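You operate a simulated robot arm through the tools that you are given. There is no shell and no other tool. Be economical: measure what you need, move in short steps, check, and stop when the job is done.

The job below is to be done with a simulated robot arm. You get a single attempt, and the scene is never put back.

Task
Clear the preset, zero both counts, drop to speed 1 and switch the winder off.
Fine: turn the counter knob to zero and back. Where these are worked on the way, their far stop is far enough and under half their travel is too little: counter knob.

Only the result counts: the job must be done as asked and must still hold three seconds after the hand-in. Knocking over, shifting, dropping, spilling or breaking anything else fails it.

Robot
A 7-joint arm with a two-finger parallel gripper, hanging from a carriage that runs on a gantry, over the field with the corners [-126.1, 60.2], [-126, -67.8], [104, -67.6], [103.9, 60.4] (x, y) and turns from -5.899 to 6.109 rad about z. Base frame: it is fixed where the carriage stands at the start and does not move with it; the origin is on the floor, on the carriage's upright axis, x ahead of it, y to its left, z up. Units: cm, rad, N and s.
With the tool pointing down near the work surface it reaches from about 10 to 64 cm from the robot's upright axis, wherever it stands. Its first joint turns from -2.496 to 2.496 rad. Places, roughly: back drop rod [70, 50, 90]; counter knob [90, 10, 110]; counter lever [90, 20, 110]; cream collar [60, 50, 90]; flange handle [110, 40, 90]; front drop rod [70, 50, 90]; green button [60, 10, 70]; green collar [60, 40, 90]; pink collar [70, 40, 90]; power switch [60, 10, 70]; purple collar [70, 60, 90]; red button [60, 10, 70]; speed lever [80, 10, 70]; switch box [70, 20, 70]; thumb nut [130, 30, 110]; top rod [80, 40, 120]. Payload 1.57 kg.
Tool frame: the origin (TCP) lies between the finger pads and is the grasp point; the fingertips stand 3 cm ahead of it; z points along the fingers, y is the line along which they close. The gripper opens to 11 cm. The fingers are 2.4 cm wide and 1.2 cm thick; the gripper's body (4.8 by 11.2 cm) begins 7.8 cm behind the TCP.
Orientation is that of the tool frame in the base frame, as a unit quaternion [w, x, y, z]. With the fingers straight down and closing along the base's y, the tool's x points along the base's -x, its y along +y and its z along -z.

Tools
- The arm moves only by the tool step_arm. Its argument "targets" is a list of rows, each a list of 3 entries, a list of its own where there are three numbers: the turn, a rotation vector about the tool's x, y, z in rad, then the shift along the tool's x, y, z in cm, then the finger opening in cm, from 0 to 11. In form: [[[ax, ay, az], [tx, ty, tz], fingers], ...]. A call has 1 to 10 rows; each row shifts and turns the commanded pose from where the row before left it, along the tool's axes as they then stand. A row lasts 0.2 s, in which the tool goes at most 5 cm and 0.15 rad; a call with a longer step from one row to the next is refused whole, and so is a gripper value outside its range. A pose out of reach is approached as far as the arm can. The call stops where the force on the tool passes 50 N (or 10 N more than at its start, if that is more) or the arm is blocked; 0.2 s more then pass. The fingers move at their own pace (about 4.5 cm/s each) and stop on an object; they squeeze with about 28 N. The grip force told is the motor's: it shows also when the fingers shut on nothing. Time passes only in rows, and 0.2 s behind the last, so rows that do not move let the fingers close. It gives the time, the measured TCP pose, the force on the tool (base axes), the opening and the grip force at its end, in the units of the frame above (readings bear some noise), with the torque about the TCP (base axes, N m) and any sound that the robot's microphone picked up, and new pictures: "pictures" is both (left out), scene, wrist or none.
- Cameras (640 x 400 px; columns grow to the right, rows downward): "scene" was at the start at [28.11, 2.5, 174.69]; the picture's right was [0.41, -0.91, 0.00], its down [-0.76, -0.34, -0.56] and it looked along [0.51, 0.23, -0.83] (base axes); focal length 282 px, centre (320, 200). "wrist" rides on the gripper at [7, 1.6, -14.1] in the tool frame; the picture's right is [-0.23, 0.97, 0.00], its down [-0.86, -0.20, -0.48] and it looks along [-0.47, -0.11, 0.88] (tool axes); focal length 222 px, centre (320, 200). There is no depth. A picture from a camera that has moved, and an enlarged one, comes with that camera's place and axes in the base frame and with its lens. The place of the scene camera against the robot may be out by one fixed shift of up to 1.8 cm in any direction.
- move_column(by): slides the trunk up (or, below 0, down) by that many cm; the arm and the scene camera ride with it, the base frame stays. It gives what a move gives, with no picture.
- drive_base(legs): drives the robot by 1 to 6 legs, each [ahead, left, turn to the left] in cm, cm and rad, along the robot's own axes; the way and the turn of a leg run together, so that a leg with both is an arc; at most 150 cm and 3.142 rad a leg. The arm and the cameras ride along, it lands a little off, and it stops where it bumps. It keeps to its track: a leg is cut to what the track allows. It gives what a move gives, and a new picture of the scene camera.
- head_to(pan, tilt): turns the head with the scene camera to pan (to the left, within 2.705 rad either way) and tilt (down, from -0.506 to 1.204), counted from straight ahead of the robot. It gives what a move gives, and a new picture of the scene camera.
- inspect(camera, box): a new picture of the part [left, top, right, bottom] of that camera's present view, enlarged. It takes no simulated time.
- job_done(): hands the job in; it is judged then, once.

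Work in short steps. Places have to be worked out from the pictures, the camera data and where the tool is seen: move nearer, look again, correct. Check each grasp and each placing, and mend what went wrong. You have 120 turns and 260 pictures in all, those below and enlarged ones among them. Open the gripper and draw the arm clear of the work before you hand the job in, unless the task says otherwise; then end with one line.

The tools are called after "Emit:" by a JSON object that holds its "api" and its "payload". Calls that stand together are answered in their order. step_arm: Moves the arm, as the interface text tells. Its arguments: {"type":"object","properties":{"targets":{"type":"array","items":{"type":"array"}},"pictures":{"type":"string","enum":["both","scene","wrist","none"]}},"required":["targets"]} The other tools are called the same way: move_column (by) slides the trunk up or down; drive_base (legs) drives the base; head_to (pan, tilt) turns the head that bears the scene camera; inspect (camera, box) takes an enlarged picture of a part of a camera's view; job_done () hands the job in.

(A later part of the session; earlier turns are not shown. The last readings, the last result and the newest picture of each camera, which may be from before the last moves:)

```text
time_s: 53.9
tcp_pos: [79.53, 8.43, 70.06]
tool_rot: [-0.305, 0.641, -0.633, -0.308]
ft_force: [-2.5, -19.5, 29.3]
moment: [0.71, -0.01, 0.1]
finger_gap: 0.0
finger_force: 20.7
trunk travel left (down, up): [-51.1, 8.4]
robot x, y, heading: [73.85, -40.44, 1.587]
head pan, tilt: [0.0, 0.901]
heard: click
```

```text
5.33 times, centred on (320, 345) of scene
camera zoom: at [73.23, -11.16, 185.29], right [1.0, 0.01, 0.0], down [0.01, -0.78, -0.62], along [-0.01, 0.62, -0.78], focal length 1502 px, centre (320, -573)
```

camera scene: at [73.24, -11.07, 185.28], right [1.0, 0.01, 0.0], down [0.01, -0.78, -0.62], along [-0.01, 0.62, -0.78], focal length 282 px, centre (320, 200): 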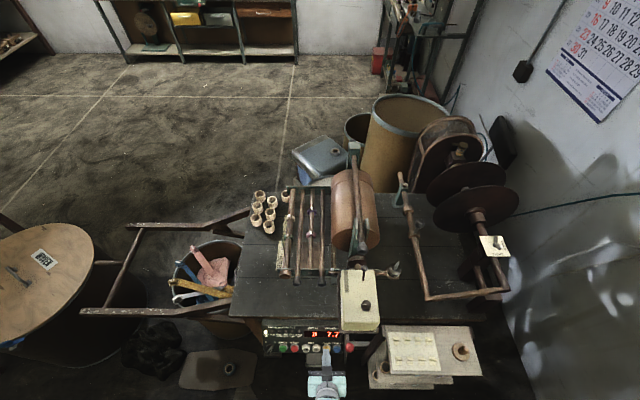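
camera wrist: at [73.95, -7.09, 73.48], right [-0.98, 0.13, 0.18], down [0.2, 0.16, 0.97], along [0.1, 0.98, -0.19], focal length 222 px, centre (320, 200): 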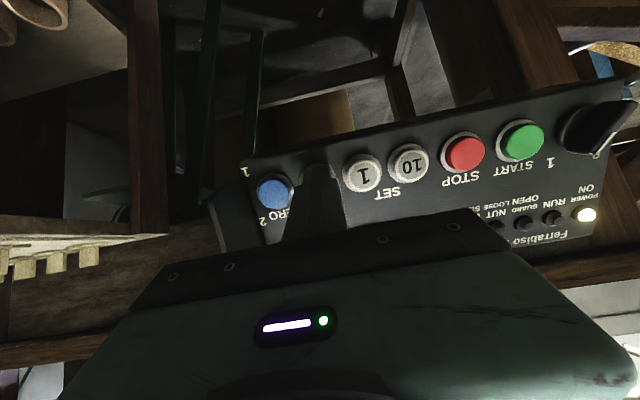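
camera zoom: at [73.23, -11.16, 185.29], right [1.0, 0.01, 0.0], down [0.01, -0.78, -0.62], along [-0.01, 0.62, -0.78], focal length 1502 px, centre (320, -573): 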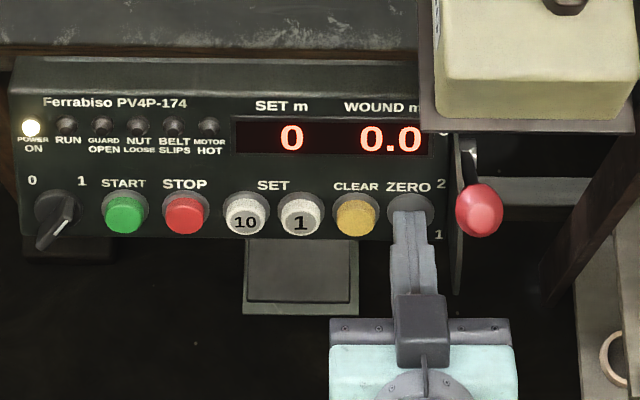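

WOUND reads 0.0. The speed ball is near (83.3,9.3,78.6), at the "3" end. I back off, move up-slope above the ball, then look before lowering the fingers behind it.

Emit:
{"api": "step_arm", "payload": {"targets": [[[0, 0, 0], [0, 0, -4], 0], [[0, 0, 0], [0, 0, -3], 0], [[0, 0, 0], [0, 0, -3], 0], [[0, 0, 0], [-4, 0, 0], 0], [[0, 0, 0], [-4, 0, 0], 0], [[0, 0, 0], [-3.3, 0, 0], 0], [[0, 0, 0], [0, -4.2, 0], 0], [[0, 0, 0], [0, 0, 0], 0]], "pictures": "both"}}

Emit:
{"api": "inspect", "payload": {"camera": "scene", "box": [310, 290, 410, 360]}}

```text
time_s: 55.6
tcp_pos: [83.62, 7.86, 84.93]
tool_rot: [-0.305, 0.641, -0.633, -0.308]
ft_force: [-0.7, 0.7, 0.5]
moment: [-0.01, -0.02, 0.01]
finger_gap: 0.0
finger_force: 21.5
trunk travel left (down, up): [-51.1, 8.4]
robot x, y, heading: [74.09, -40.46, 1.589]
head pan, tilt: [0.0, 0.901]
camera scene: at [73.25, -11.07, 185.28], right [1.0, 0.01, 0.0], down [0.01, -0.78, -0.62], along [-0.01, 0.62, -0.78], focal length 282 px, centre (320, 200)
camera wrist: at [82.07, -7.41, 88.38], right [-0.98, 0.13, 0.18], down [0.2, 0.16, 0.97], along [0.1, 0.98, -0.18], focal length 222 px, centre (320, 200)
```

scene: 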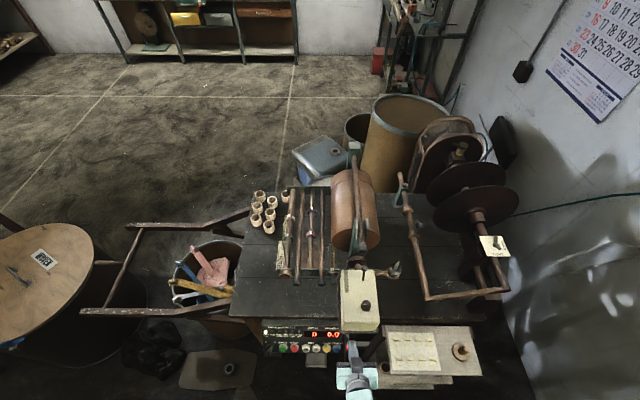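
wrist: 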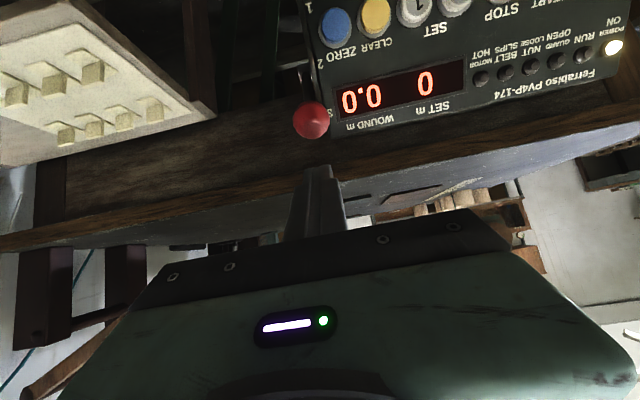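

```text
5.71 times, centred on (360, 325) of scene
camera zoom: at [73.25, -11.07, 185.28], right [1.0, 0.01, 0.0], down [0.01, -0.78, -0.62], along [-0.01, 0.62, -0.78], focal length 1609 px, centre (91, -514)
```

zoom: 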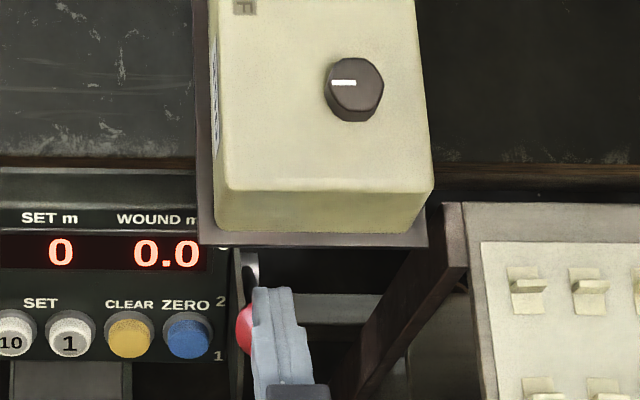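

Ball position confirmed at (83.3,9.3,78.6). I lower the fingers behind it (3.5 cm along the tool) and push down-slope in small rows.

Emit:
{"api": "step_arm", "payload": {"targets": [[[0, 0, 0], [0, 0, 2], 0], [[0, 0, 0], [0, 0, 1.5], 0], [[0, 0, 0], [1, 0, 0], 0], [[0, 0, 0], [1, 0, 0], 0], [[0, 0, 0], [1, 0, 0], 0], [[0, 0, 0], [1, 0, 0], 0]], "pictures": "wrist"}}

Emit:
{"api": "inspect", "payload": {"camera": "scene", "box": [310, 290, 410, 360]}}

```text
time_s: 57.0
tcp_pos: [83.63, 7.92, 79.73]
tool_rot: [-0.304, 0.642, -0.633, -0.308]
ft_force: [0.2, 1.0, 0.1]
moment: [0.04, -0.06, 0.0]
finger_gap: 0.0
finger_force: 21.7
trunk travel left (down, up): [-51.1, 8.4]
robot x, y, heading: [73.91, -39.71, 1.584]
head pan, tilt: [0.0, 0.901]
camera wrist: at [82.05, -7.28, 83.08], right [-0.98, 0.13, 0.18], down [0.2, 0.16, 0.97], along [0.1, 0.98, -0.18], focal length 222 px, centre (320, 200)
```

wrist: 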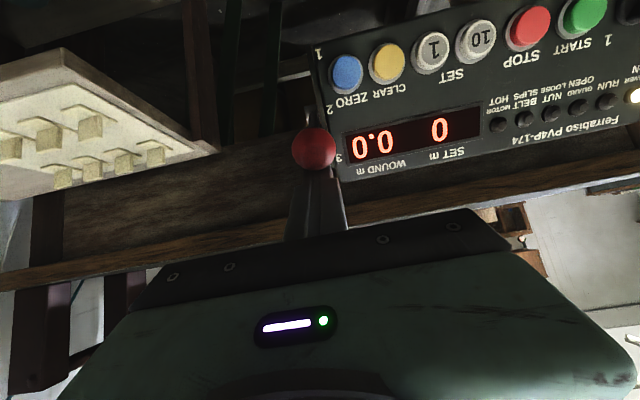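

```text
5.71 times, centred on (360, 325) of scene
camera zoom: at [73.24, -11.07, 185.28], right [1.0, 0.01, 0.0], down [0.01, -0.78, -0.62], along [-0.01, 0.62, -0.78], focal length 1609 px, centre (91, -514)
```

zoom: 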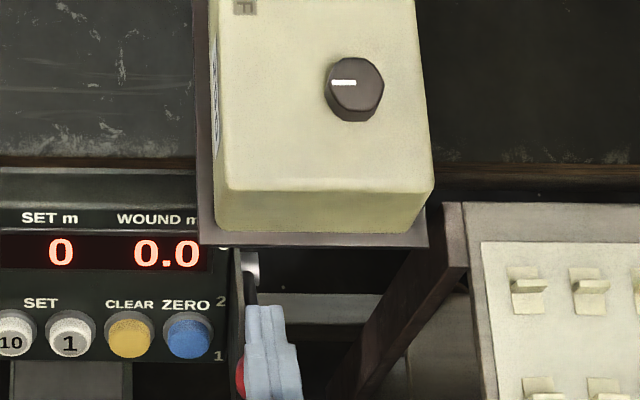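

The fingers are right behind the ball. I continue pushing down-slope.

Emit:
{"api": "step_arm", "payload": {"targets": [[[0, 0, 0], [1, 0, 0], 0], [[0, 0, 0], [1, 0, 0], 0], [[0, 0, 0], [1, 0, 0], 0], [[0, 0, 0], [1, 0, 0], 0]], "pictures": "wrist"}}

```text
time_s: 58.0
tcp_pos: [83.71, 5.57, 76.63]
tool_rot: [-0.305, 0.642, -0.632, -0.309]
ft_force: [0.4, 2.4, 1.0]
moment: [0.05, 0.04, 0.0]
finger_gap: 0.01
finger_force: 21.4
trunk travel left (down, up): [-51.1, 8.4]
robot x, y, heading: [73.74, -39.85, 1.588]
head pan, tilt: [0.0, 0.901]
camera wrist: at [82.22, -9.7, 80.06], right [-0.98, 0.13, 0.18], down [0.2, 0.16, 0.97], along [0.1, 0.98, -0.18], focal length 222 px, centre (320, 200)
```

wrist: 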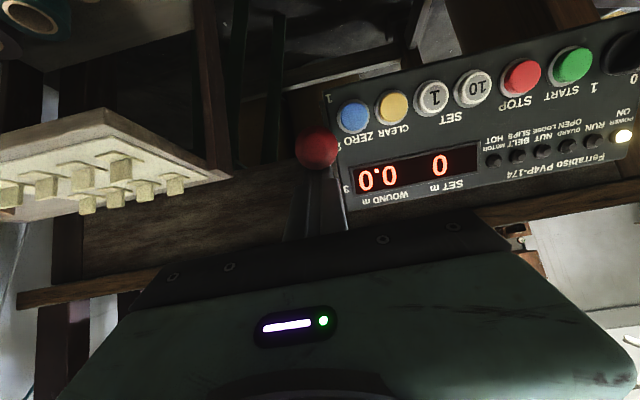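

The ball is moving, passing 2. I keep on toward 1, watching force.

Emit:
{"api": "step_arm", "payload": {"targets": [[[0, 0, 0], [0.8, 0, 0], 0], [[0, 0, 0], [0.8, 0, 0], 0], [[0, 0, 0], [0.8, 0, 0], 0], [[0, 0, 0], [0.8, 0, 0], 0]], "pictures": "wrist"}}

Emit:
{"api": "inspect", "payload": {"camera": "scene", "box": [310, 310, 410, 380]}}

```text
time_s: 59.0
tcp_pos: [83.77, 3.57, 74.21]
tool_rot: [-0.305, 0.641, -0.633, -0.308]
ft_force: [0.3, 0.6, 0.3]
moment: [0.01, -0.04, -0.03]
finger_gap: 0.0
finger_force: 21.7
trunk travel left (down, up): [-51.1, 8.4]
robot x, y, heading: [73.84, -40.24, 1.582]
head pan, tilt: [0.0, 0.901]
camera wrist: at [82.25, -11.78, 77.54], right [-0.98, 0.13, 0.18], down [0.2, 0.16, 0.97], along [0.1, 0.98, -0.18], focal length 222 px, centre (320, 200)
```

wrist: 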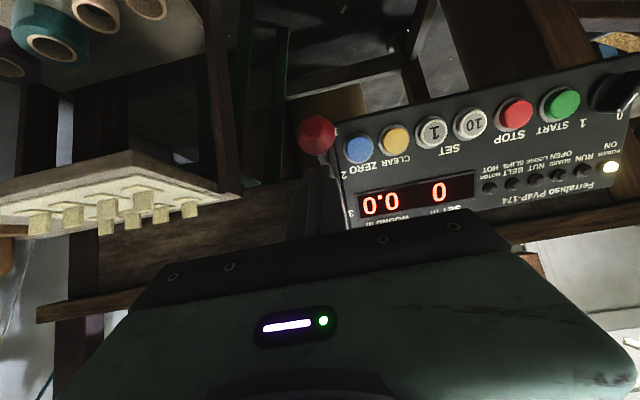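

```text
5.71 times, centred on (360, 345) of scene
camera zoom: at [73.24, -11.07, 185.28], right [1.0, 0.01, 0.0], down [0.01, -0.78, -0.62], along [-0.01, 0.62, -0.78], focal length 1609 px, centre (91, -629)
```

zoom: 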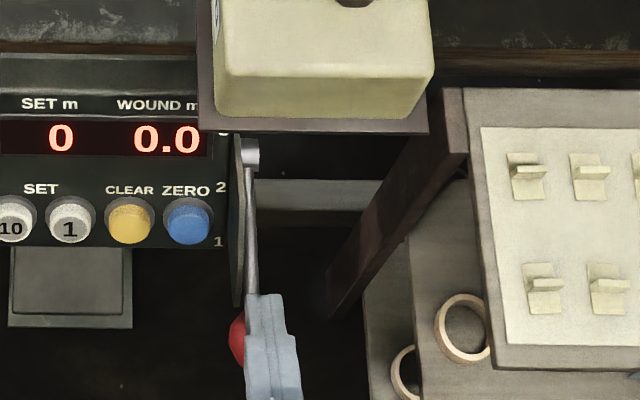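

The ball is now near (83.1,3.5,69.8), consistent with the lever at the 1 end (about symmetric to 3). I push slightly further to feel the stop.

Emit:
{"api": "step_arm", "payload": {"targets": [[[0, 0, 0], [0.5, 0, 0], 0], [[0, 0, 0], [0.4, 0, 0], 0], [[0, 0, 0], [0.3, 0, 0], 0]], "pictures": "wrist"}}

Emit:
{"api": "inspect", "payload": {"camera": "scene", "box": [310, 310, 410, 380]}}

```text
time_s: 59.9
tcp_pos: [83.76, 3.27, 73.49]
tool_rot: [-0.307, 0.64, -0.632, -0.31]
ft_force: [0.9, 2.2, 20.7]
moment: [0.39, 0.05, 0.02]
finger_gap: 0.0
finger_force: 21.4
trunk travel left (down, up): [-51.1, 8.4]
robot x, y, heading: [74.15, -40.06, 1.584]
head pan, tilt: [0.0, 0.901]
camera wrist: at [82.2, -12.02, 76.79], right [-0.98, 0.13, 0.18], down [0.2, 0.15, 0.97], along [0.1, 0.98, -0.18], focal length 222 px, centre (320, 200)
```

wrist: 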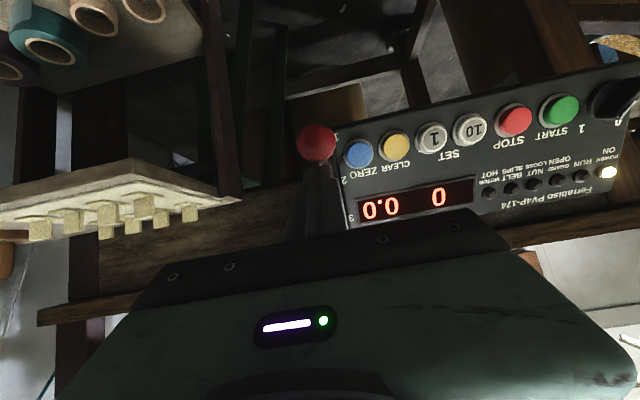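

```text
5.71 times, centred on (360, 345) of scene
camera zoom: at [73.26, -11.02, 185.36], right [1.0, 0.01, 0.0], down [0.01, -0.78, -0.62], along [-0.01, 0.62, -0.78], focal length 1609 px, centre (91, -629)
```

zoom: 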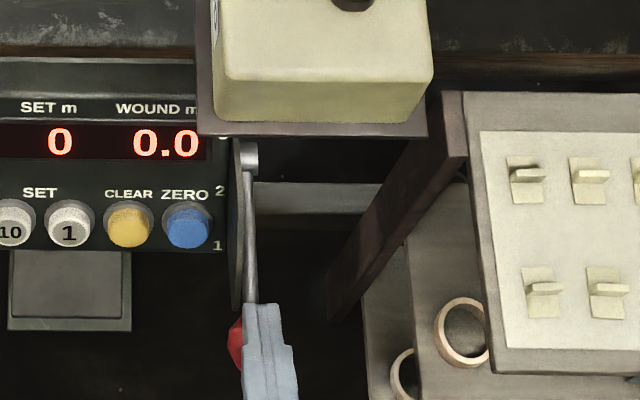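

20 N resistance: the stop at 1. I withdraw, first up-slope then straight back, and look.

Emit:
{"api": "step_arm", "payload": {"targets": [[[0, 0, 0], [-1.5, 0, 0], 0], [[0, 0, 0], [-2, 0, 0], 0], [[0, 0, 0], [0, 0, -4], 0], [[0, 0, 0], [0, 0, -4], 0], [[0, 0, 0], [0, 4, -1], 0], [[0, 0, 0], [0, 4, 0], 0], [[0, 0, 0], [0, 4, 0], 0], [[0, 0, 0], [0, 4, 0], 0]], "pictures": "wrist"}}

Emit:
{"api": "inspect", "payload": {"camera": "scene", "box": [250, 290, 410, 390]}}

Emit:
{"api": "inspect", "payload": {"camera": "scene", "box": [330, 260, 390, 310]}}

```text
time_s: 61.6
tcp_pos: [67.78, -2.26, 81.54]
tool_rot: [-0.305, 0.642, -0.633, -0.307]
ft_force: [1.0, 0.5, -0.5]
moment: [-0.01, 0.06, 0.03]
finger_gap: 0.0
finger_force: 21.5
trunk travel left (down, up): [-51.1, 8.4]
robot x, y, heading: [74.17, -40.14, 1.585]
head pan, tilt: [0.0, 0.901]
camera wrist: at [66.19, -17.49, 84.93], right [-0.98, 0.13, 0.18], down [0.2, 0.16, 0.97], along [0.1, 0.98, -0.18], focal length 222 px, centre (320, 200)
```

wrist: 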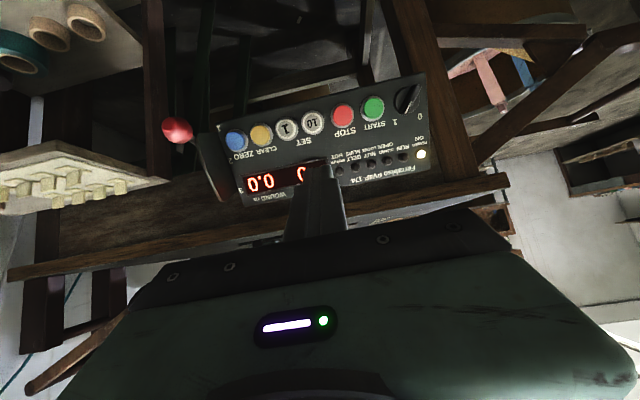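

```text
4.00 times, centred on (330, 340) of scene
camera zoom: at [73.25, -11.07, 185.28], right [1.0, 0.01, 0.0], down [0.01, -0.78, -0.62], along [-0.01, 0.62, -0.78], focal length 1126 px, centre (280, -360)
```

zoom: 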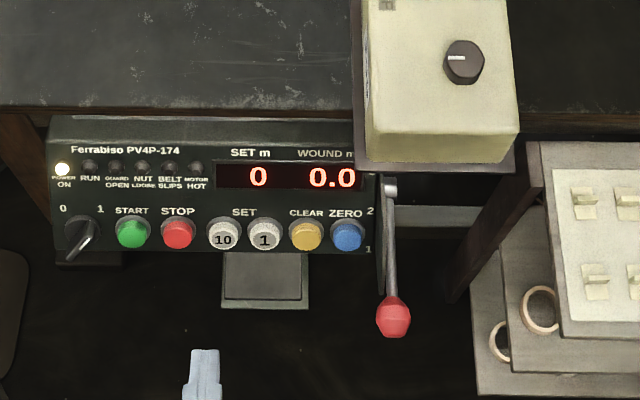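

```text
8.00 times, centred on (360, 285) of scene
camera zoom: at [73.25, -11.07, 185.28], right [1.0, 0.01, 0.0], down [0.01, -0.78, -0.62], along [-0.01, 0.62, -0.78], focal length 2253 px, centre (0, -480)
```

zoom: 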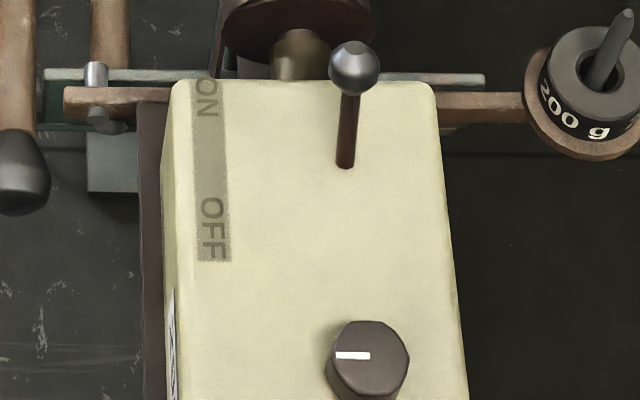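

The lever stays at 1. Next is the counter knob, at about (85.9,13.7,108) on top of the counter. I raise the trunk, bring the tool vertical, and reposition the base back and to the right.

Emit:
{"api": "move_column", "payload": {"by": 8.4}}

Emit:
{"api": "step_arm", "payload": {"targets": [[[0, 0.15, 0], [0, 0, -1], 6], [[0, 0.15, 0], [0, 0, -1], 6], [[0, 0.15, 0], [0, 0, -1], 6], [[0, 0.15, 0], [0, 0, -1], 6], [[0, 0.15, 0], [0, 0, -1], 6], [[0, 0.15, 0], [0, 0, 0], 6], [[0, 0, 0], [0, 0, 0], 6]], "pictures": "none"}}

Emit:
{"api": "drive_base", "payload": {"legs": [[-15, 0, 0], [0, -11, 0]]}}

```text
time_s: 62.9
tcp_pos: [67.74, -2.25, 89.94]
tool_rot: [-0.305, 0.642, -0.632, -0.308]
ft_force: [-0.5, 0.2, 0.1]
moment: [-0.02, 0.0, 0.01]
finger_gap: 0.0
finger_force: 21.3
trunk travel left (down, up): [-59.5, 0.0]
robot x, y, heading: [73.96, -40.03, 1.589]
head pan, tilt: [0.0, 0.901]
```

```text
time_s: 64.5
tcp_pos: [67.86, -5.0, 94.02]
tool_rot: [0.002, 0.711, -0.703, 0.002]
ft_force: [0.0, 0.4, -0.7]
moment: [-0.02, 0.02, 0.01]
finger_gap: 5.96
finger_force: 0.1
trunk travel left (down, up): [-59.5, 0.0]
robot x, y, heading: [73.97, -40.13, 1.585]
head pan, tilt: [0.0, 0.901]
```

```text
time_s: 66.6
tcp_pos: [79.04, -19.65, 93.97]
tool_rot: [0.0, 0.712, -0.702, 0.002]
ft_force: [1.1, -0.1, -0.1]
moment: [0.02, -0.02, -0.01]
finger_gap: 6.0
finger_force: 0.0
trunk travel left (down, up): [-59.5, 0.0]
robot x, y, heading: [85.37, -54.93, 1.583]
head pan, tilt: [0.0, 0.901]
camera scene: at [84.53, -25.74, 193.68], right [1.0, 0.01, 0.0], down [0.01, -0.78, -0.62], along [-0.01, 0.62, -0.78], focal length 282 px, centre (320, 200)
```

scene: 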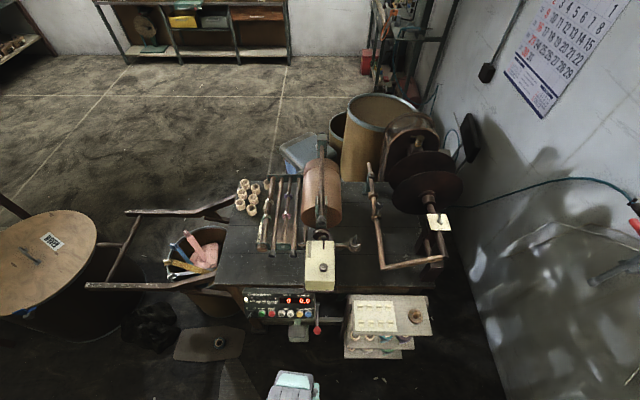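

Base stands at (85,-55). I move the arm forward and up toward (85.9, 0, 117), short of the counter.

Emit:
{"api": "step_arm", "payload": {"targets": [[[0, 0, 0], [-3, -1.5, -2.5], 6], [[0, 0, 0], [-3, -1.5, -2.5], 6], [[0, 0, 0], [-3, -1.5, -3], 6], [[0, 0, 0], [-3, -1.5, -3], 6], [[0, 0, 0], [-3, -0.9, -3], 6], [[0, 0, 0], [-2, 0, -3], 6], [[0, 0, 0], [-2, 0, -3.5], 6], [[0, 0, 0], [-2, 0, -3], 6], [[0, 0, 0], [0, 0, 0], 6]], "pictures": "wrist"}}

```text
time_s: 68.6
tcp_pos: [85.79, 1.57, 117.36]
tool_rot: [0.001, 0.711, -0.703, 0.001]
ft_force: [-0.3, 0.1, 0.0]
moment: [-0.01, -0.01, 0.01]
finger_gap: 5.99
finger_force: 0.0
trunk travel left (down, up): [-59.5, 0.0]
robot x, y, heading: [85.3, -54.99, 1.582]
head pan, tilt: [0.0, 0.901]
camera wrist: at [84.12, -5.3, 131.54], right [-0.98, 0.22, 0.0], down [0.19, 0.86, 0.48], along [0.1, 0.47, -0.88], focal length 222 px, centre (320, 200)
```

wrist: 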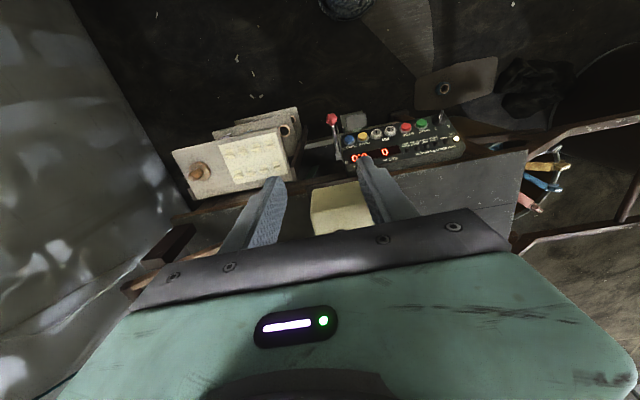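

All reachable. I advance to y≈10 at this height to see the knob between the fingers.

Emit:
{"api": "step_arm", "payload": {"targets": [[[0, 0, 0], [-4, 0, 0], 6], [[0, 0, 0], [-4, 0, 0], 6], [[0, 0, 0], [0, 0, 0], 6]], "pictures": "wrist"}}

Emit:
{"api": "inspect", "payload": {"camera": "scene", "box": [280, 220, 380, 300]}}

```text
time_s: 69.4
tcp_pos: [85.43, 9.58, 117.36]
tool_rot: [0.0, 0.712, -0.702, 0.002]
ft_force: [-0.1, 0.2, 1.1]
moment: [0.01, 0.01, 0.01]
finger_gap: 6.01
finger_force: 0.1
trunk travel left (down, up): [-59.5, 0.0]
robot x, y, heading: [85.44, -54.88, 1.583]
head pan, tilt: [0.0, 0.901]
camera wrist: at [83.8, 2.83, 131.41], right [-0.98, 0.22, 0.0], down [0.19, 0.86, 0.48], along [0.1, 0.46, -0.88], focal length 222 px, centre (320, 200)
```

wrist: 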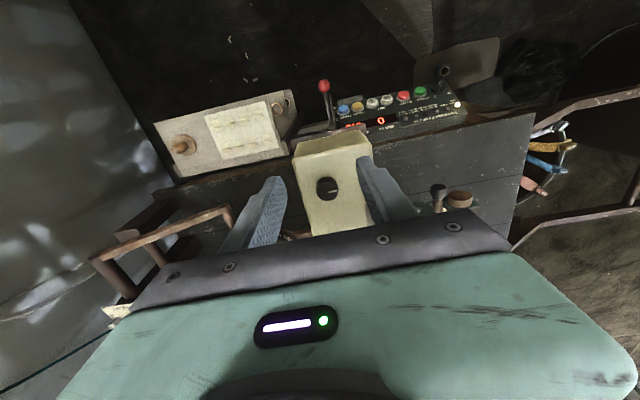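

```text
5.00 times, centred on (330, 260) of scene
camera zoom: at [84.54, -25.74, 193.68], right [1.0, 0.01, 0.0], down [0.01, -0.78, -0.62], along [-0.01, 0.62, -0.78], focal length 1408 px, centre (270, -100)
```

zoom: 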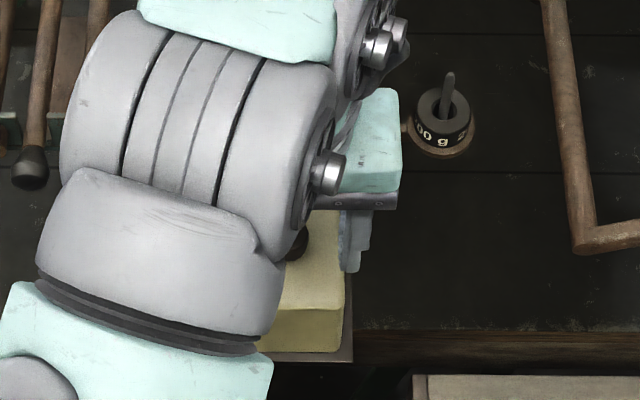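

The knob is near (85.4,13.7,108). I move over it, still at safe height, and check alignment.

Emit:
{"api": "step_arm", "payload": {"targets": [[[0, 0, 0], [-4.1, 0, 2], 6], [[0, 0, 0], [0, 0, 2], 6], [[0, 0, 0], [0, 0, 0], 6]], "pictures": "none"}}

Emit:
{"api": "inspect", "payload": {"camera": "wrist", "box": [220, 120, 420, 245]}}

```text
time_s: 70.2
tcp_pos: [85.46, 13.66, 113.34]
tool_rot: [-0.001, 0.712, -0.702, 0.001]
ft_force: [0.5, -0.2, 0.3]
moment: [0.03, 0.0, 0.0]
finger_gap: 5.99
finger_force: 0.1
trunk travel left (down, up): [-59.5, 0.0]
robot x, y, heading: [85.6, -54.85, 1.583]
head pan, tilt: [0.0, 0.901]
```

```text
3.20 times, centred on (320, 182) of wrist
camera zoom: at [83.8, 6.92, 127.53], right [-0.98, 0.22, 0.0], down [0.19, 0.86, 0.48], along [0.1, 0.47, -0.88], focal length 711 px, centre (320, 256)
```

zoom: 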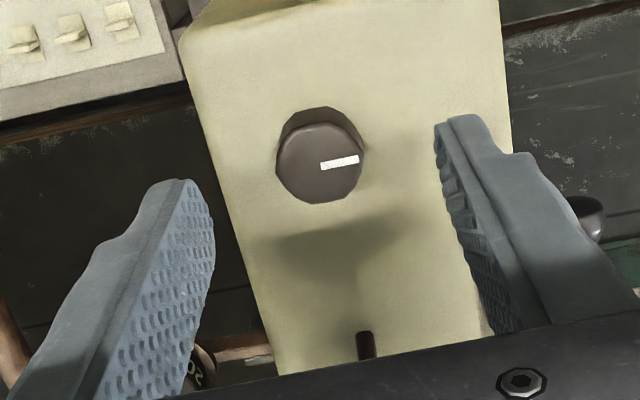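

Well aligned in x; the knob is slightly forward (y≈14). I shift 0.3 forward and lower 3 cm around it.

Emit:
{"api": "step_arm", "payload": {"targets": [[[0, 0, 0], [-0.3, 0, 1.5], 6], [[0, 0, 0], [0, 0, 1.2], 6], [[0, 0, 0], [0, 0, 0], 6]], "pictures": "none"}}

Emit:
{"api": "inspect", "payload": {"camera": "wrist", "box": [220, 120, 420, 245]}}

```text
time_s: 71.0
tcp_pos: [85.53, 13.92, 110.61]
tool_rot: [0.001, 0.711, -0.703, 0.002]
ft_force: [0.3, 0.3, -0.2]
moment: [0.01, 0.0, -0.03]
finger_gap: 6.01
finger_force: 0.0
trunk travel left (down, up): [-59.5, 0.0]
robot x, y, heading: [85.26, -55.06, 1.58]
head pan, tilt: [0.0, 0.901]
```

```text
3.20 times, centred on (320, 182) of wrist
camera zoom: at [83.82, 7.09, 124.76], right [-0.98, 0.21, 0.0], down [0.19, 0.86, 0.48], along [0.1, 0.46, -0.88], focal length 711 px, centre (320, 256)
```

zoom: 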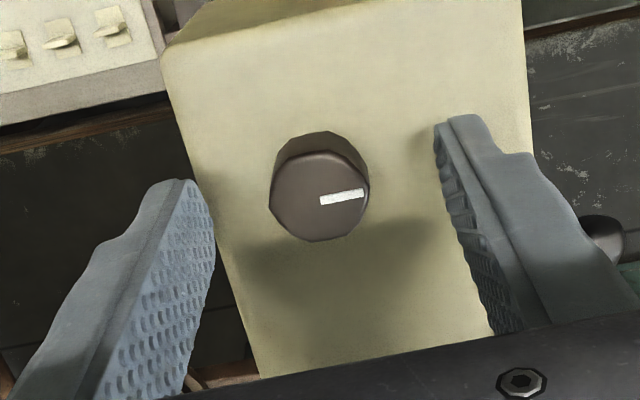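

Aligned; the knob top is ≈108.4 and the box top ≈106.8. I lower 0.4 cm, close on the knob, and try a clockwise turn of 0.6 rad.

Emit:
{"api": "step_arm", "payload": {"targets": [[[0, 0, 0], [0, 0, 0.4], 6], [[0, 0, 0], [0, 0, 0], 0], [[0, 0, 0], [0, 0, 0], 0], [[0, 0, 0], [0, 0, 0], 0], [[0, 0, 0.12], [0, 0, 0], 0], [[0, 0, 0.12], [0, 0, 0], 0], [[0, 0, 0.12], [0, 0, 0], 0], [[0, 0, 0.12], [0, 0, 0], 0], [[0, 0, 0.12], [0, 0, 0], 0]], "pictures": "wrist"}}

Emit:
{"api": "inspect", "payload": {"camera": "wrist", "box": [220, 120, 420, 245]}}

```text
time_s: 73.0
tcp_pos: [85.33, 13.94, 110.17]
tool_rot: [-0.001, -0.471, 0.882, -0.002]
ft_force: [-1.1, 14.9, -25.3]
moment: [0.39, 0.01, 0.02]
finger_gap: 2.49
finger_force: 36.3
trunk travel left (down, up): [-59.5, 0.0]
robot x, y, heading: [85.05, -55.14, 1.588]
head pan, tilt: [0.0, 0.901]
camera wrist: at [80.11, 9.2, 124.38], right [-0.68, 0.73, 0.0], down [0.64, 0.6, 0.48], along [0.35, 0.33, -0.88], focal length 222 px, centre (320, 200)
```

wrist: 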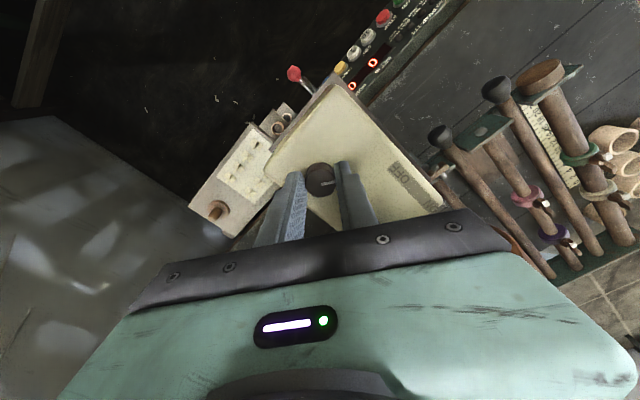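

```text
3.20 times, centred on (320, 182) of wrist
camera zoom: at [80.11, 9.2, 124.38], right [-0.68, 0.73, 0.0], down [0.64, 0.6, 0.48], along [0.35, 0.33, -0.88], focal length 711 px, centre (320, 256)
```

zoom: 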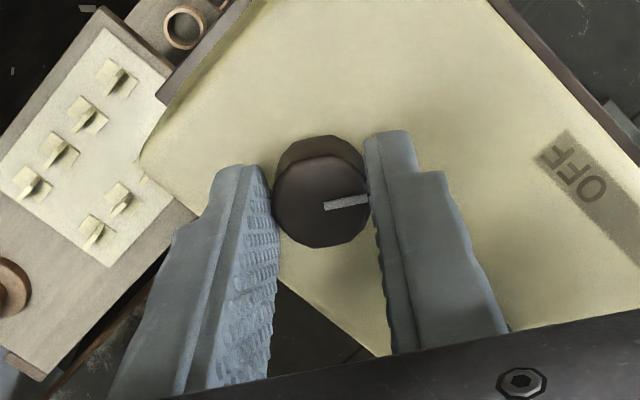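

The knob turned with the gripper (clockwise 0.6 rad). There is some side load, but I continue turning in the same direction.

Emit:
{"api": "step_arm", "payload": {"targets": [[[0, 0, 0.14], [0, 0, 0], 0], [[0, 0, 0.14], [0, 0, 0], 0], [[0, 0, 0.14], [0, 0, 0], 0], [[0, 0, 0.14], [0, 0, 0], 0], [[0, 0, 0.14], [0, 0, 0], 0], [[0, 0, 0.14], [0, 0, 0], 0]], "pictures": "scene"}}

Emit:
{"api": "inspect", "payload": {"camera": "wrist", "box": [220, 120, 420, 245]}}

```text
time_s: 74.4
tcp_pos: [85.41, 14.08, 110.42]
tool_rot: [-0.001, -0.071, 0.997, 0.0]
ft_force: [-8.9, 22.9, -26.6]
moment: [0.52, 0.49, 0.03]
finger_gap: 2.55
finger_force: 36.4
trunk travel left (down, up): [-59.5, 0.0]
robot x, y, heading: [85.08, -54.99, 1.587]
head pan, tilt: [0.0, 0.901]
camera scene: at [84.49, -25.7, 193.7], right [1.0, 0.01, 0.0], down [0.01, -0.78, -0.62], along [-0.01, 0.62, -0.78], focal length 282 px, centre (320, 200)
```

scene: 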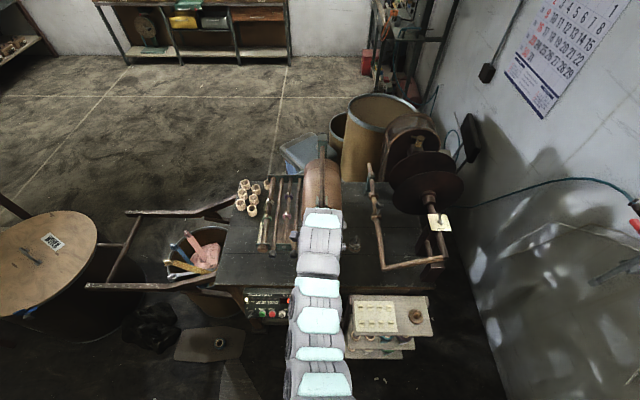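

```text
3.20 times, centred on (320, 182) of wrist
camera zoom: at [78.11, 14.84, 124.51], right [0.09, 1.0, 0.0], down [0.88, -0.08, 0.48], along [0.48, -0.04, -0.88], focal length 711 px, centre (320, 256)
```

zoom: 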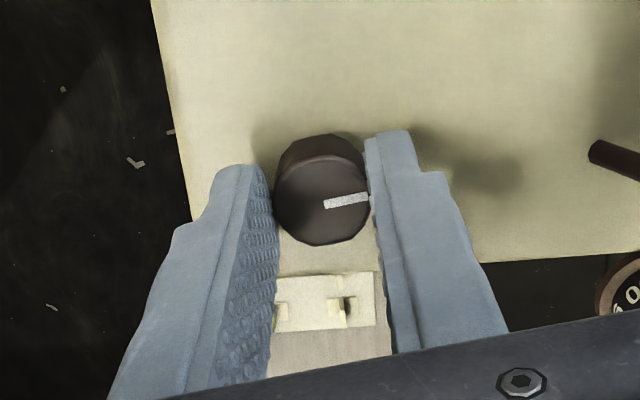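

1.44 rad so far with no torque about z. I relieve the side load slightly and continue turning.

Emit:
{"api": "step_arm", "payload": {"targets": [[[0, 0, 0], [0.1, 0.25, 0.3], 0], [[0, 0, 0.14], [0, 0, 0], 0], [[0, 0, 0.14], [0, 0, 0], 0], [[0, 0, 0.14], [0, 0, 0], 0], [[0, 0, 0.14], [0, 0, 0], 0], [[0, 0, 0.14], [0, 0, 0], 0]], "pictures": "none"}}

Emit:
{"api": "inspect", "payload": {"camera": "wrist", "box": [220, 120, 420, 245]}}

```text
time_s: 75.8
tcp_pos: [85.51, 14.15, 109.94]
tool_rot: [0.002, 0.276, 0.961, 0.0]
ft_force: [-0.1, 3.2, -2.8]
moment: [0.01, -0.12, 0.22]
finger_gap: 2.56
finger_force: 36.7
trunk travel left (down, up): [-59.5, 0.0]
robot x, y, heading: [85.19, -54.91, 1.585]
head pan, tilt: [0.0, 0.901]
```

```text
3.20 times, centred on (320, 182) of wrist
camera zoom: at [80.29, 19.43, 124.05], right [0.71, 0.7, 0.0], down [0.62, -0.62, 0.48], along [0.34, -0.34, -0.88], focal length 711 px, centre (320, 256)
```

zoom: 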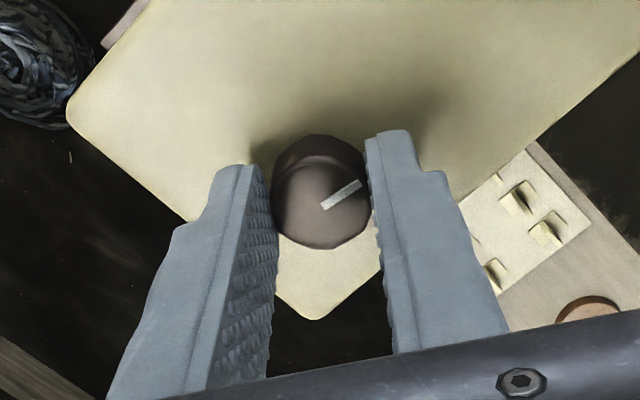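

The mark now slips against the fingers with 0.22 N·m torque; the knob turned about 1.9 rad, probably its stop. I push 0.28 rad further to confirm.

Emit:
{"api": "step_arm", "payload": {"targets": [[[0, 0, 0.14], [0, 0, 0], 0], [[0, 0, 0.14], [0, 0, 0], 0]], "pictures": "none"}}

Emit:
{"api": "inspect", "payload": {"camera": "wrist", "box": [220, 120, 420, 245]}}

```text
time_s: 76.4
tcp_pos: [85.4, 14.18, 110.01]
tool_rot: [0.001, 0.407, 0.913, 0.001]
ft_force: [1.8, 2.7, -0.3]
moment: [0.12, 0.03, 0.36]
finger_gap: 2.55
finger_force: 36.5
trunk travel left (down, up): [-59.5, 0.0]
robot x, y, heading: [85.23, -55.04, 1.589]
head pan, tilt: [0.0, 0.901]
```

```text
3.20 times, centred on (320, 182) of wrist
camera zoom: at [81.9, 20.65, 124.1], right [0.88, 0.48, 0.0], down [0.42, -0.77, 0.48], along [0.23, -0.42, -0.88], focal length 711 px, centre (320, 256)
```

zoom: 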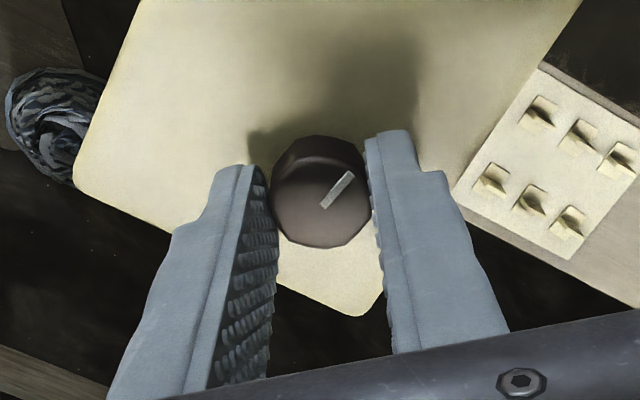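

Same mark direction: it's the far stop (~108° of travel). I turn it back the other way by about 1.9 rad.

Emit:
{"api": "step_arm", "payload": {"targets": [[[0, 0, -0.14], [0, 0, 0], 0], [[0, 0, -0.14], [0, 0, 0], 0], [[0, 0, -0.14], [0, 0, 0], 0], [[0, 0, -0.14], [0, 0, 0], 0], [[0, 0, -0.14], [0, 0, 0], 0], [[0, 0, -0.14], [0, 0, 0], 0], [[0, 0, -0.14], [0, 0, 0], 0], [[0, 0, -0.14], [0, 0, 0], 0]], "pictures": "none"}}

Emit:
{"api": "step_arm", "payload": {"targets": [[[0, 0, -0.14], [0, 0, 0], 0], [[0, 0, -0.14], [0, 0, 0], 0], [[0, 0, -0.14], [0, 0, 0], 0], [[0, 0, -0.14], [0, 0, 0], 0], [[0, 0, -0.14], [0, 0, 0], 0], [[0, 0, -0.14], [0, 0, 0], 0]], "pictures": "none"}}

Emit:
{"api": "inspect", "payload": {"camera": "wrist", "box": [220, 120, 420, 245]}}

```text
time_s: 78.2
tcp_pos: [85.41, 14.1, 110.04]
tool_rot: [0.0, -0.141, 0.99, -0.002]
ft_force: [0.5, -2.9, 2.9]
moment: [0.12, -0.67, -0.01]
finger_gap: 2.53
finger_force: 36.6
trunk travel left (down, up): [-59.5, 0.0]
robot x, y, heading: [85.38, -54.87, 1.584]
head pan, tilt: [0.0, 0.901]
```

```text
time_s: 79.6
tcp_pos: [85.52, 14.18, 109.83]
tool_rot: [0.001, -0.533, 0.846, -0.003]
ft_force: [5.1, -3.2, 1.1]
moment: [-0.02, -0.15, -0.46]
finger_gap: 2.53
finger_force: 36.2
trunk travel left (down, up): [-59.5, 0.0]
robot x, y, heading: [85.25, -54.43, 1.583]
head pan, tilt: [0.0, 0.901]
```

```text
3.20 times, centred on (320, 182) of wrist
camera zoom: at [80.94, 8.74, 124.05], right [-0.78, 0.63, 0.0], down [0.55, 0.69, 0.48], along [0.3, 0.37, -0.88], focal length 711 px, centre (320, 256)
```

zoom: 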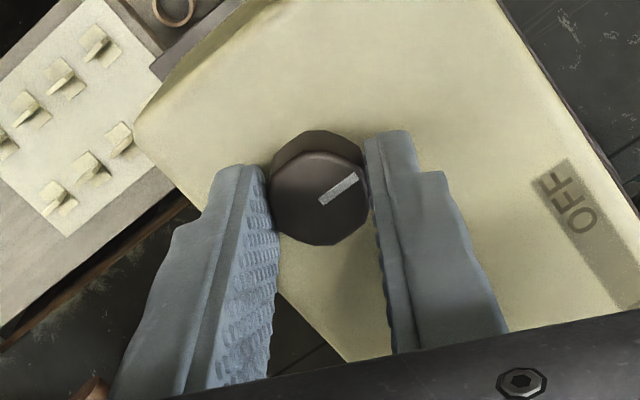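

The mark is back at its start direction with the start stop felt. I release, rise and draw back.

Emit:
{"api": "step_arm", "payload": {"targets": [[[0, 0, 0], [0, 0, 0], 6], [[0, 0, 0], [0, 0, 0], 6], [[0, 0, 0], [0, 0, -3], 6], [[0, 0, 0], [0, 0, -3], 6], [[0, 0, -0.14], [0, 0, 0], 6], [[0, 0, -0.14], [0, 0, 0], 6], [[0, 0, -0.14], [0, 0, 0], 6], [[0, 0, -0.04], [0, 0, 0], 6]], "pictures": "none"}}

Emit:
{"api": "step_arm", "payload": {"targets": [[[0, 0, 0], [4, 0, 0], 6], [[0, 0, 0], [4, 0, 0], 6], [[0, 0, 0], [4, 0, 0], 6], [[0, 0, 0], [4, 0, 2], 6], [[0, 0, 0], [3, 0, 4], 6], [[0, 0, 0], [2, 0, 4], 6], [[0, 0, 0], [2, 0, 4], 6], [[0, 0, 0], [2, 0, 4], 6], [[0, 0, 0], [2, 0, 4], 6]], "pictures": "scene"}}

```text
time_s: 81.4
tcp_pos: [85.46, 14.08, 116.04]
tool_rot: [0.0, 0.712, -0.702, 0.002]
ft_force: [0.6, -0.7, -0.4]
moment: [0.03, 0.02, -0.03]
finger_gap: 6.0
finger_force: 0.1
trunk travel left (down, up): [-59.5, 0.0]
robot x, y, heading: [85.11, -54.19, 1.579]
head pan, tilt: [0.0, 0.901]
```

```text
time_s: 83.4
tcp_pos: [85.63, -12.78, 94.12]
tool_rot: [0.0, 0.712, -0.703, 0.0]
ft_force: [0.1, 0.2, 0.3]
moment: [0.01, -0.04, 0.04]
finger_gap: 6.02
finger_force: 0.1
trunk travel left (down, up): [-59.5, 0.0]
robot x, y, heading: [84.9, -55.03, 1.583]
head pan, tilt: [0.0, 0.901]
camera scene: at [84.53, -25.73, 193.68], right [1.0, 0.01, 0.0], down [0.01, -0.78, -0.62], along [-0.01, 0.62, -0.78], focal length 282 px, centre (320, 200)
```

scene: 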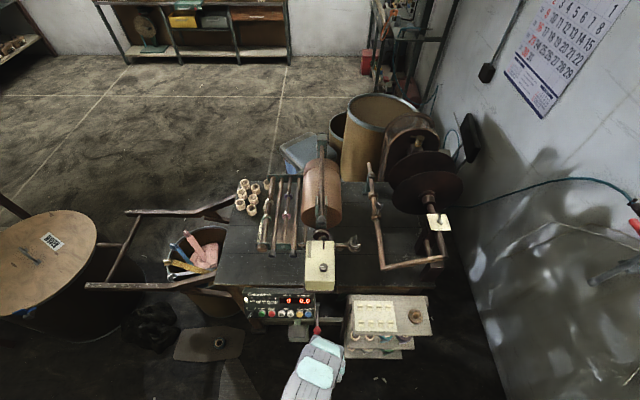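

Clear of the counter. I drive left 30 and ahead 13 to face the power switch and see the counter's left face.

Emit:
{"api": "drive_base", "payload": {"legs": [[0, 30, 0], [13, 0, 0]]}}

Emit:
{"api": "head_to", "payload": {"pan": -0.3, "tilt": 0.95}}

Emit:
{"api": "inspect", "payload": {"camera": "scene", "box": [300, 200, 460, 320]}}

```text
time_s: 86.4
tcp_pos: [54.83, -0.53, 94.21]
tool_rot: [0.0, 0.712, -0.702, 0.001]
ft_force: [-0.1, 1.0, -0.6]
moment: [0.0, 0.01, 0.0]
finger_gap: 6.02
finger_force: 0.0
trunk travel left (down, up): [-59.5, 0.0]
robot x, y, heading: [54.4, -42.46, 1.588]
head pan, tilt: [0.0, 0.901]
camera scene: at [53.74, -13.38, 193.67], right [1.0, 0.02, 0.0], down [0.01, -0.78, -0.62], along [-0.01, 0.62, -0.78], focal length 282 px, centre (320, 200)
```

scene: 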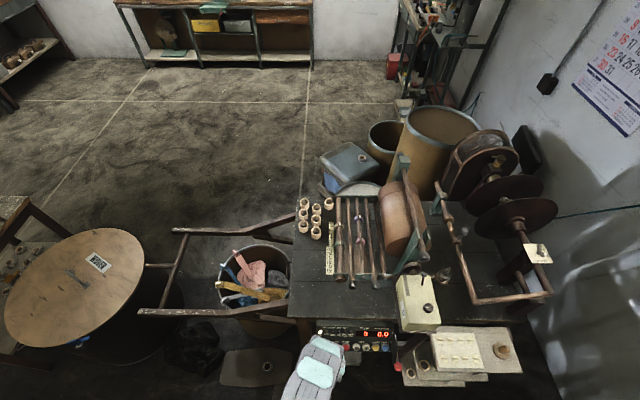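

```text
time_s: 87.2
tcp_pos: [54.9, -0.36, 93.97]
tool_rot: [-0.001, 0.713, -0.702, 0.001]
ft_force: [1.2, 0.7, -0.2]
moment: [-0.02, 0.02, -0.01]
finger_gap: 6.0
finger_force: 0.1
trunk travel left (down, up): [-59.5, 0.0]
robot x, y, heading: [54.34, -42.51, 1.582]
head pan, tilt: [-0.3, 0.949]
camera scene: at [55.9, -13.94, 193.31], right [0.96, -0.28, 0.0], down [-0.23, -0.78, -0.58], along [0.16, 0.56, -0.81], focal length 282 px, centre (320, 200)
```

scene: 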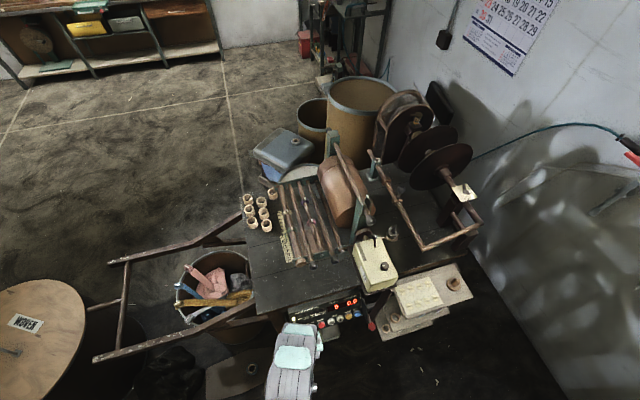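

```text
3.33 times, centred on (380, 260) of scene
camera zoom: at [55.9, -13.94, 193.31], right [0.96, -0.28, 0.0], down [-0.23, -0.78, -0.58], along [0.16, 0.56, -0.81], focal length 939 px, centre (120, 0)
```

zoom: 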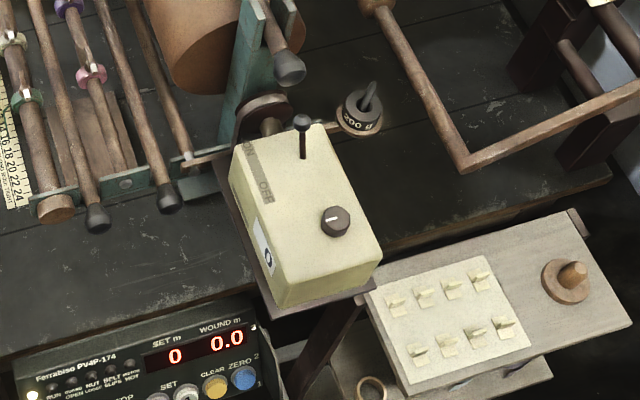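

I zoom in on the counter's reading.

Emit:
{"api": "inspect", "payload": {"camera": "scene", "box": [350, 260, 382, 290]}}

Emit:
{"api": "step_arm", "payload": {"targets": [[[0, -0.15, 0], [0, -1.3, 2], 0], [[0, -0.15, 0], [0, 0, 2], 0], [[0, -0.15, 0], [0, 0, 2], 0], [[0, -0.15, 0], [0, 0, 1], 0], [[0, 0, 0], [0, 0, 0], 0]], "pictures": "wrist"}}

```text
13.33 times, centred on (366, 275) of scene
camera zoom: at [55.9, -13.94, 193.31], right [0.96, -0.28, 0.0], down [-0.23, -0.78, -0.58], along [0.16, 0.56, -0.81], focal length 3755 px, centre (-293, -800)
```

zoom: 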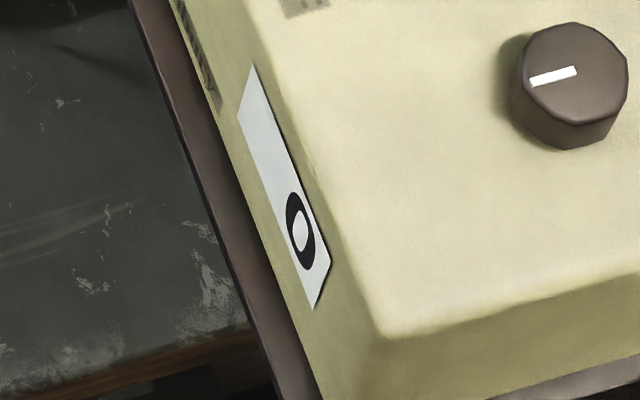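

```text
time_s: 88.4
tcp_pos: [56.19, 0.75, 87.11]
tool_rot: [-0.207, 0.681, -0.671, -0.209]
ft_force: [1.2, 0.4, 0.5]
moment: [0.01, 0.04, 0.01]
finger_gap: 0.0
finger_force: 21.0
trunk travel left (down, up): [-59.5, 0.0]
robot x, y, heading: [54.54, -42.25, 1.593]
head pan, tilt: [-0.3, 0.949]
camera wrist: at [54.68, -12.75, 95.03], right [-0.98, 0.17, 0.13], down [0.19, 0.44, 0.88], along [0.1, 0.88, -0.46], focal length 222 px, centre (320, 200)
```

wrist: 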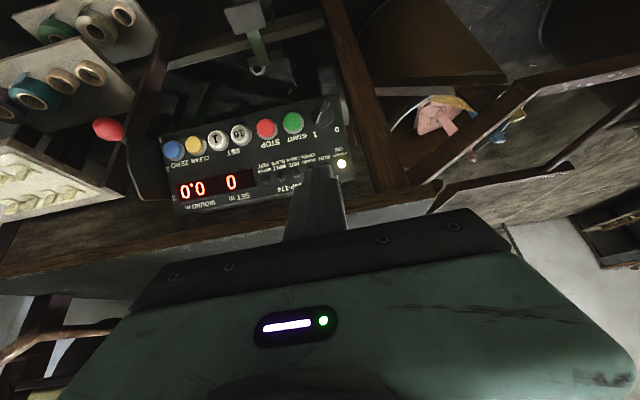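

Counter reads 0. Now the power switch: I lower the trunk 8 cm, tilt to 0.9 rad, open the fingers, and look along the panel normal.

Emit:
{"api": "move_column", "payload": {"by": -8}}

Emit:
{"api": "step_arm", "payload": {"targets": [[[0, -0.15, 0], [0, 0, -1], 4], [[0, -0.15, 0], [0, 0, -1], 4], [[0, 0, 0], [0, 0, 0], 4], [[0, 0, 0], [0, 0, 0], 4]], "pictures": "wrist"}}

Emit:
{"api": "inspect", "payload": {"camera": "wrist", "box": [260, 100, 420, 200]}}

```text
time_s: 89.5
tcp_pos: [56.3, 0.87, 79.21]
tool_rot: [-0.207, 0.682, -0.67, -0.209]
ft_force: [0.1, -0.6, -0.3]
moment: [-0.01, 0.0, 0.0]
finger_gap: 0.0
finger_force: 20.8
trunk travel left (down, up): [-51.5, 8.0]
robot x, y, heading: [54.52, -42.54, 1.586]
head pan, tilt: [-0.3, 0.949]
```

```text
time_s: 90.5
tcp_pos: [56.11, -0.39, 80.91]
tool_rot: [-0.304, 0.642, -0.632, -0.309]
ft_force: [-0.1, 0.0, -0.4]
moment: [0.01, 0.0, -0.02]
finger_gap: 4.0
finger_force: 0.0
trunk travel left (down, up): [-51.5, 8.0]
robot x, y, heading: [54.27, -42.52, 1.579]
head pan, tilt: [-0.3, 0.949]
camera wrist: at [54.67, -15.65, 84.26], right [-0.98, 0.13, 0.18], down [0.2, 0.16, 0.97], along [0.09, 0.98, -0.18], focal length 222 px, centre (320, 200)
```

wrist: 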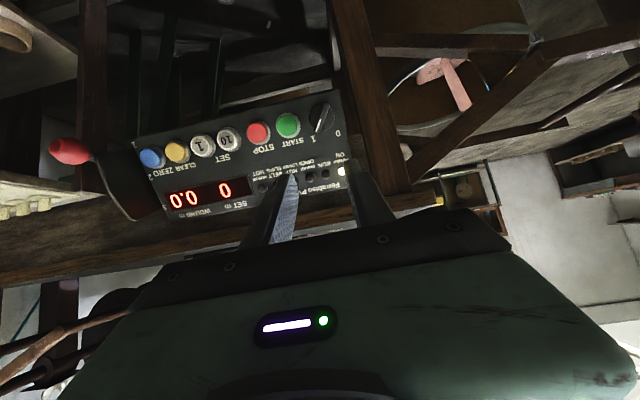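

```text
4.00 times, centred on (340, 150) of wrist
camera zoom: at [54.67, -15.65, 84.26], right [-0.98, 0.13, 0.18], down [0.2, 0.16, 0.97], along [0.09, 0.98, -0.18], focal length 888 px, centre (240, 400)
```

zoom: 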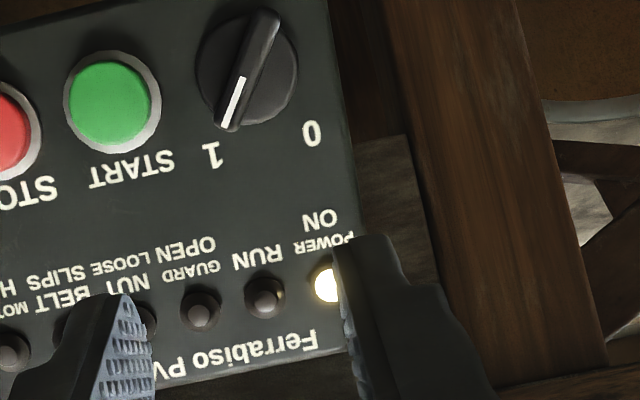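

The bar points at 1 and needs ≈ -68° (counterclockwise). Switch center ≈(54.9,10.5,69). I line up 5 cm short and roll the tool +0.6 rad to straddle the bar.

Emit:
{"api": "step_arm", "payload": {"targets": [[[0, 0, 0], [2.45, 1.2, 0], 4], [[0, 0, 0], [0, 0, 4], 4], [[0, 0, 0], [0, 0, 4], 4], [[0, 0, 0.15], [0, 0, 0], 4], [[0, 0, 0.15], [0, 0, 0], 4], [[0, 0, 0.15], [0, 0, 0], 4], [[0, 0, 0.15], [0, 0, 0], 4], [[0, 0, 0], [0, 0, 0], 4]], "pictures": "none"}}

Emit:
{"api": "inspect", "payload": {"camera": "wrist", "box": [220, 110, 420, 235]}}

```text
time_s: 92.3
tcp_pos: [54.82, 4.4, 73.88]
tool_rot: [0.2, -0.426, 0.794, 0.384]
ft_force: [0.0, 0.1, -0.7]
moment: [0.02, -0.01, 0.0]
finger_gap: 3.99
finger_force: 0.1
trunk travel left (down, up): [-51.5, 8.0]
robot x, y, heading: [54.41, -42.51, 1.588]
head pan, tilt: [-0.3, 0.949]
```

```text
3.20 times, centred on (320, 172) of wrist
camera zoom: at [49.82, -9.58, 78.89], right [-0.68, 0.45, 0.58], down [0.65, 0.01, 0.76], along [0.34, 0.89, -0.29], focal length 711 px, centre (320, 288)
```

zoom: 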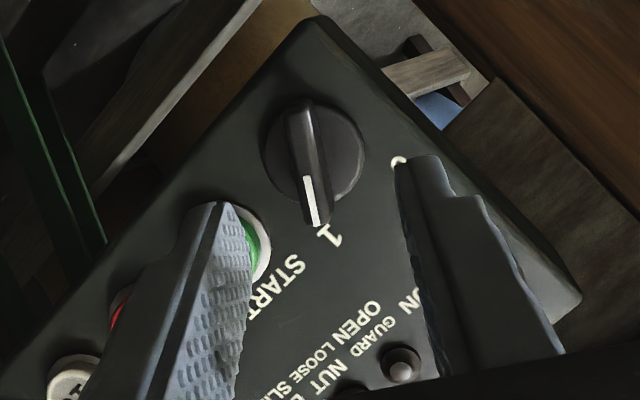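

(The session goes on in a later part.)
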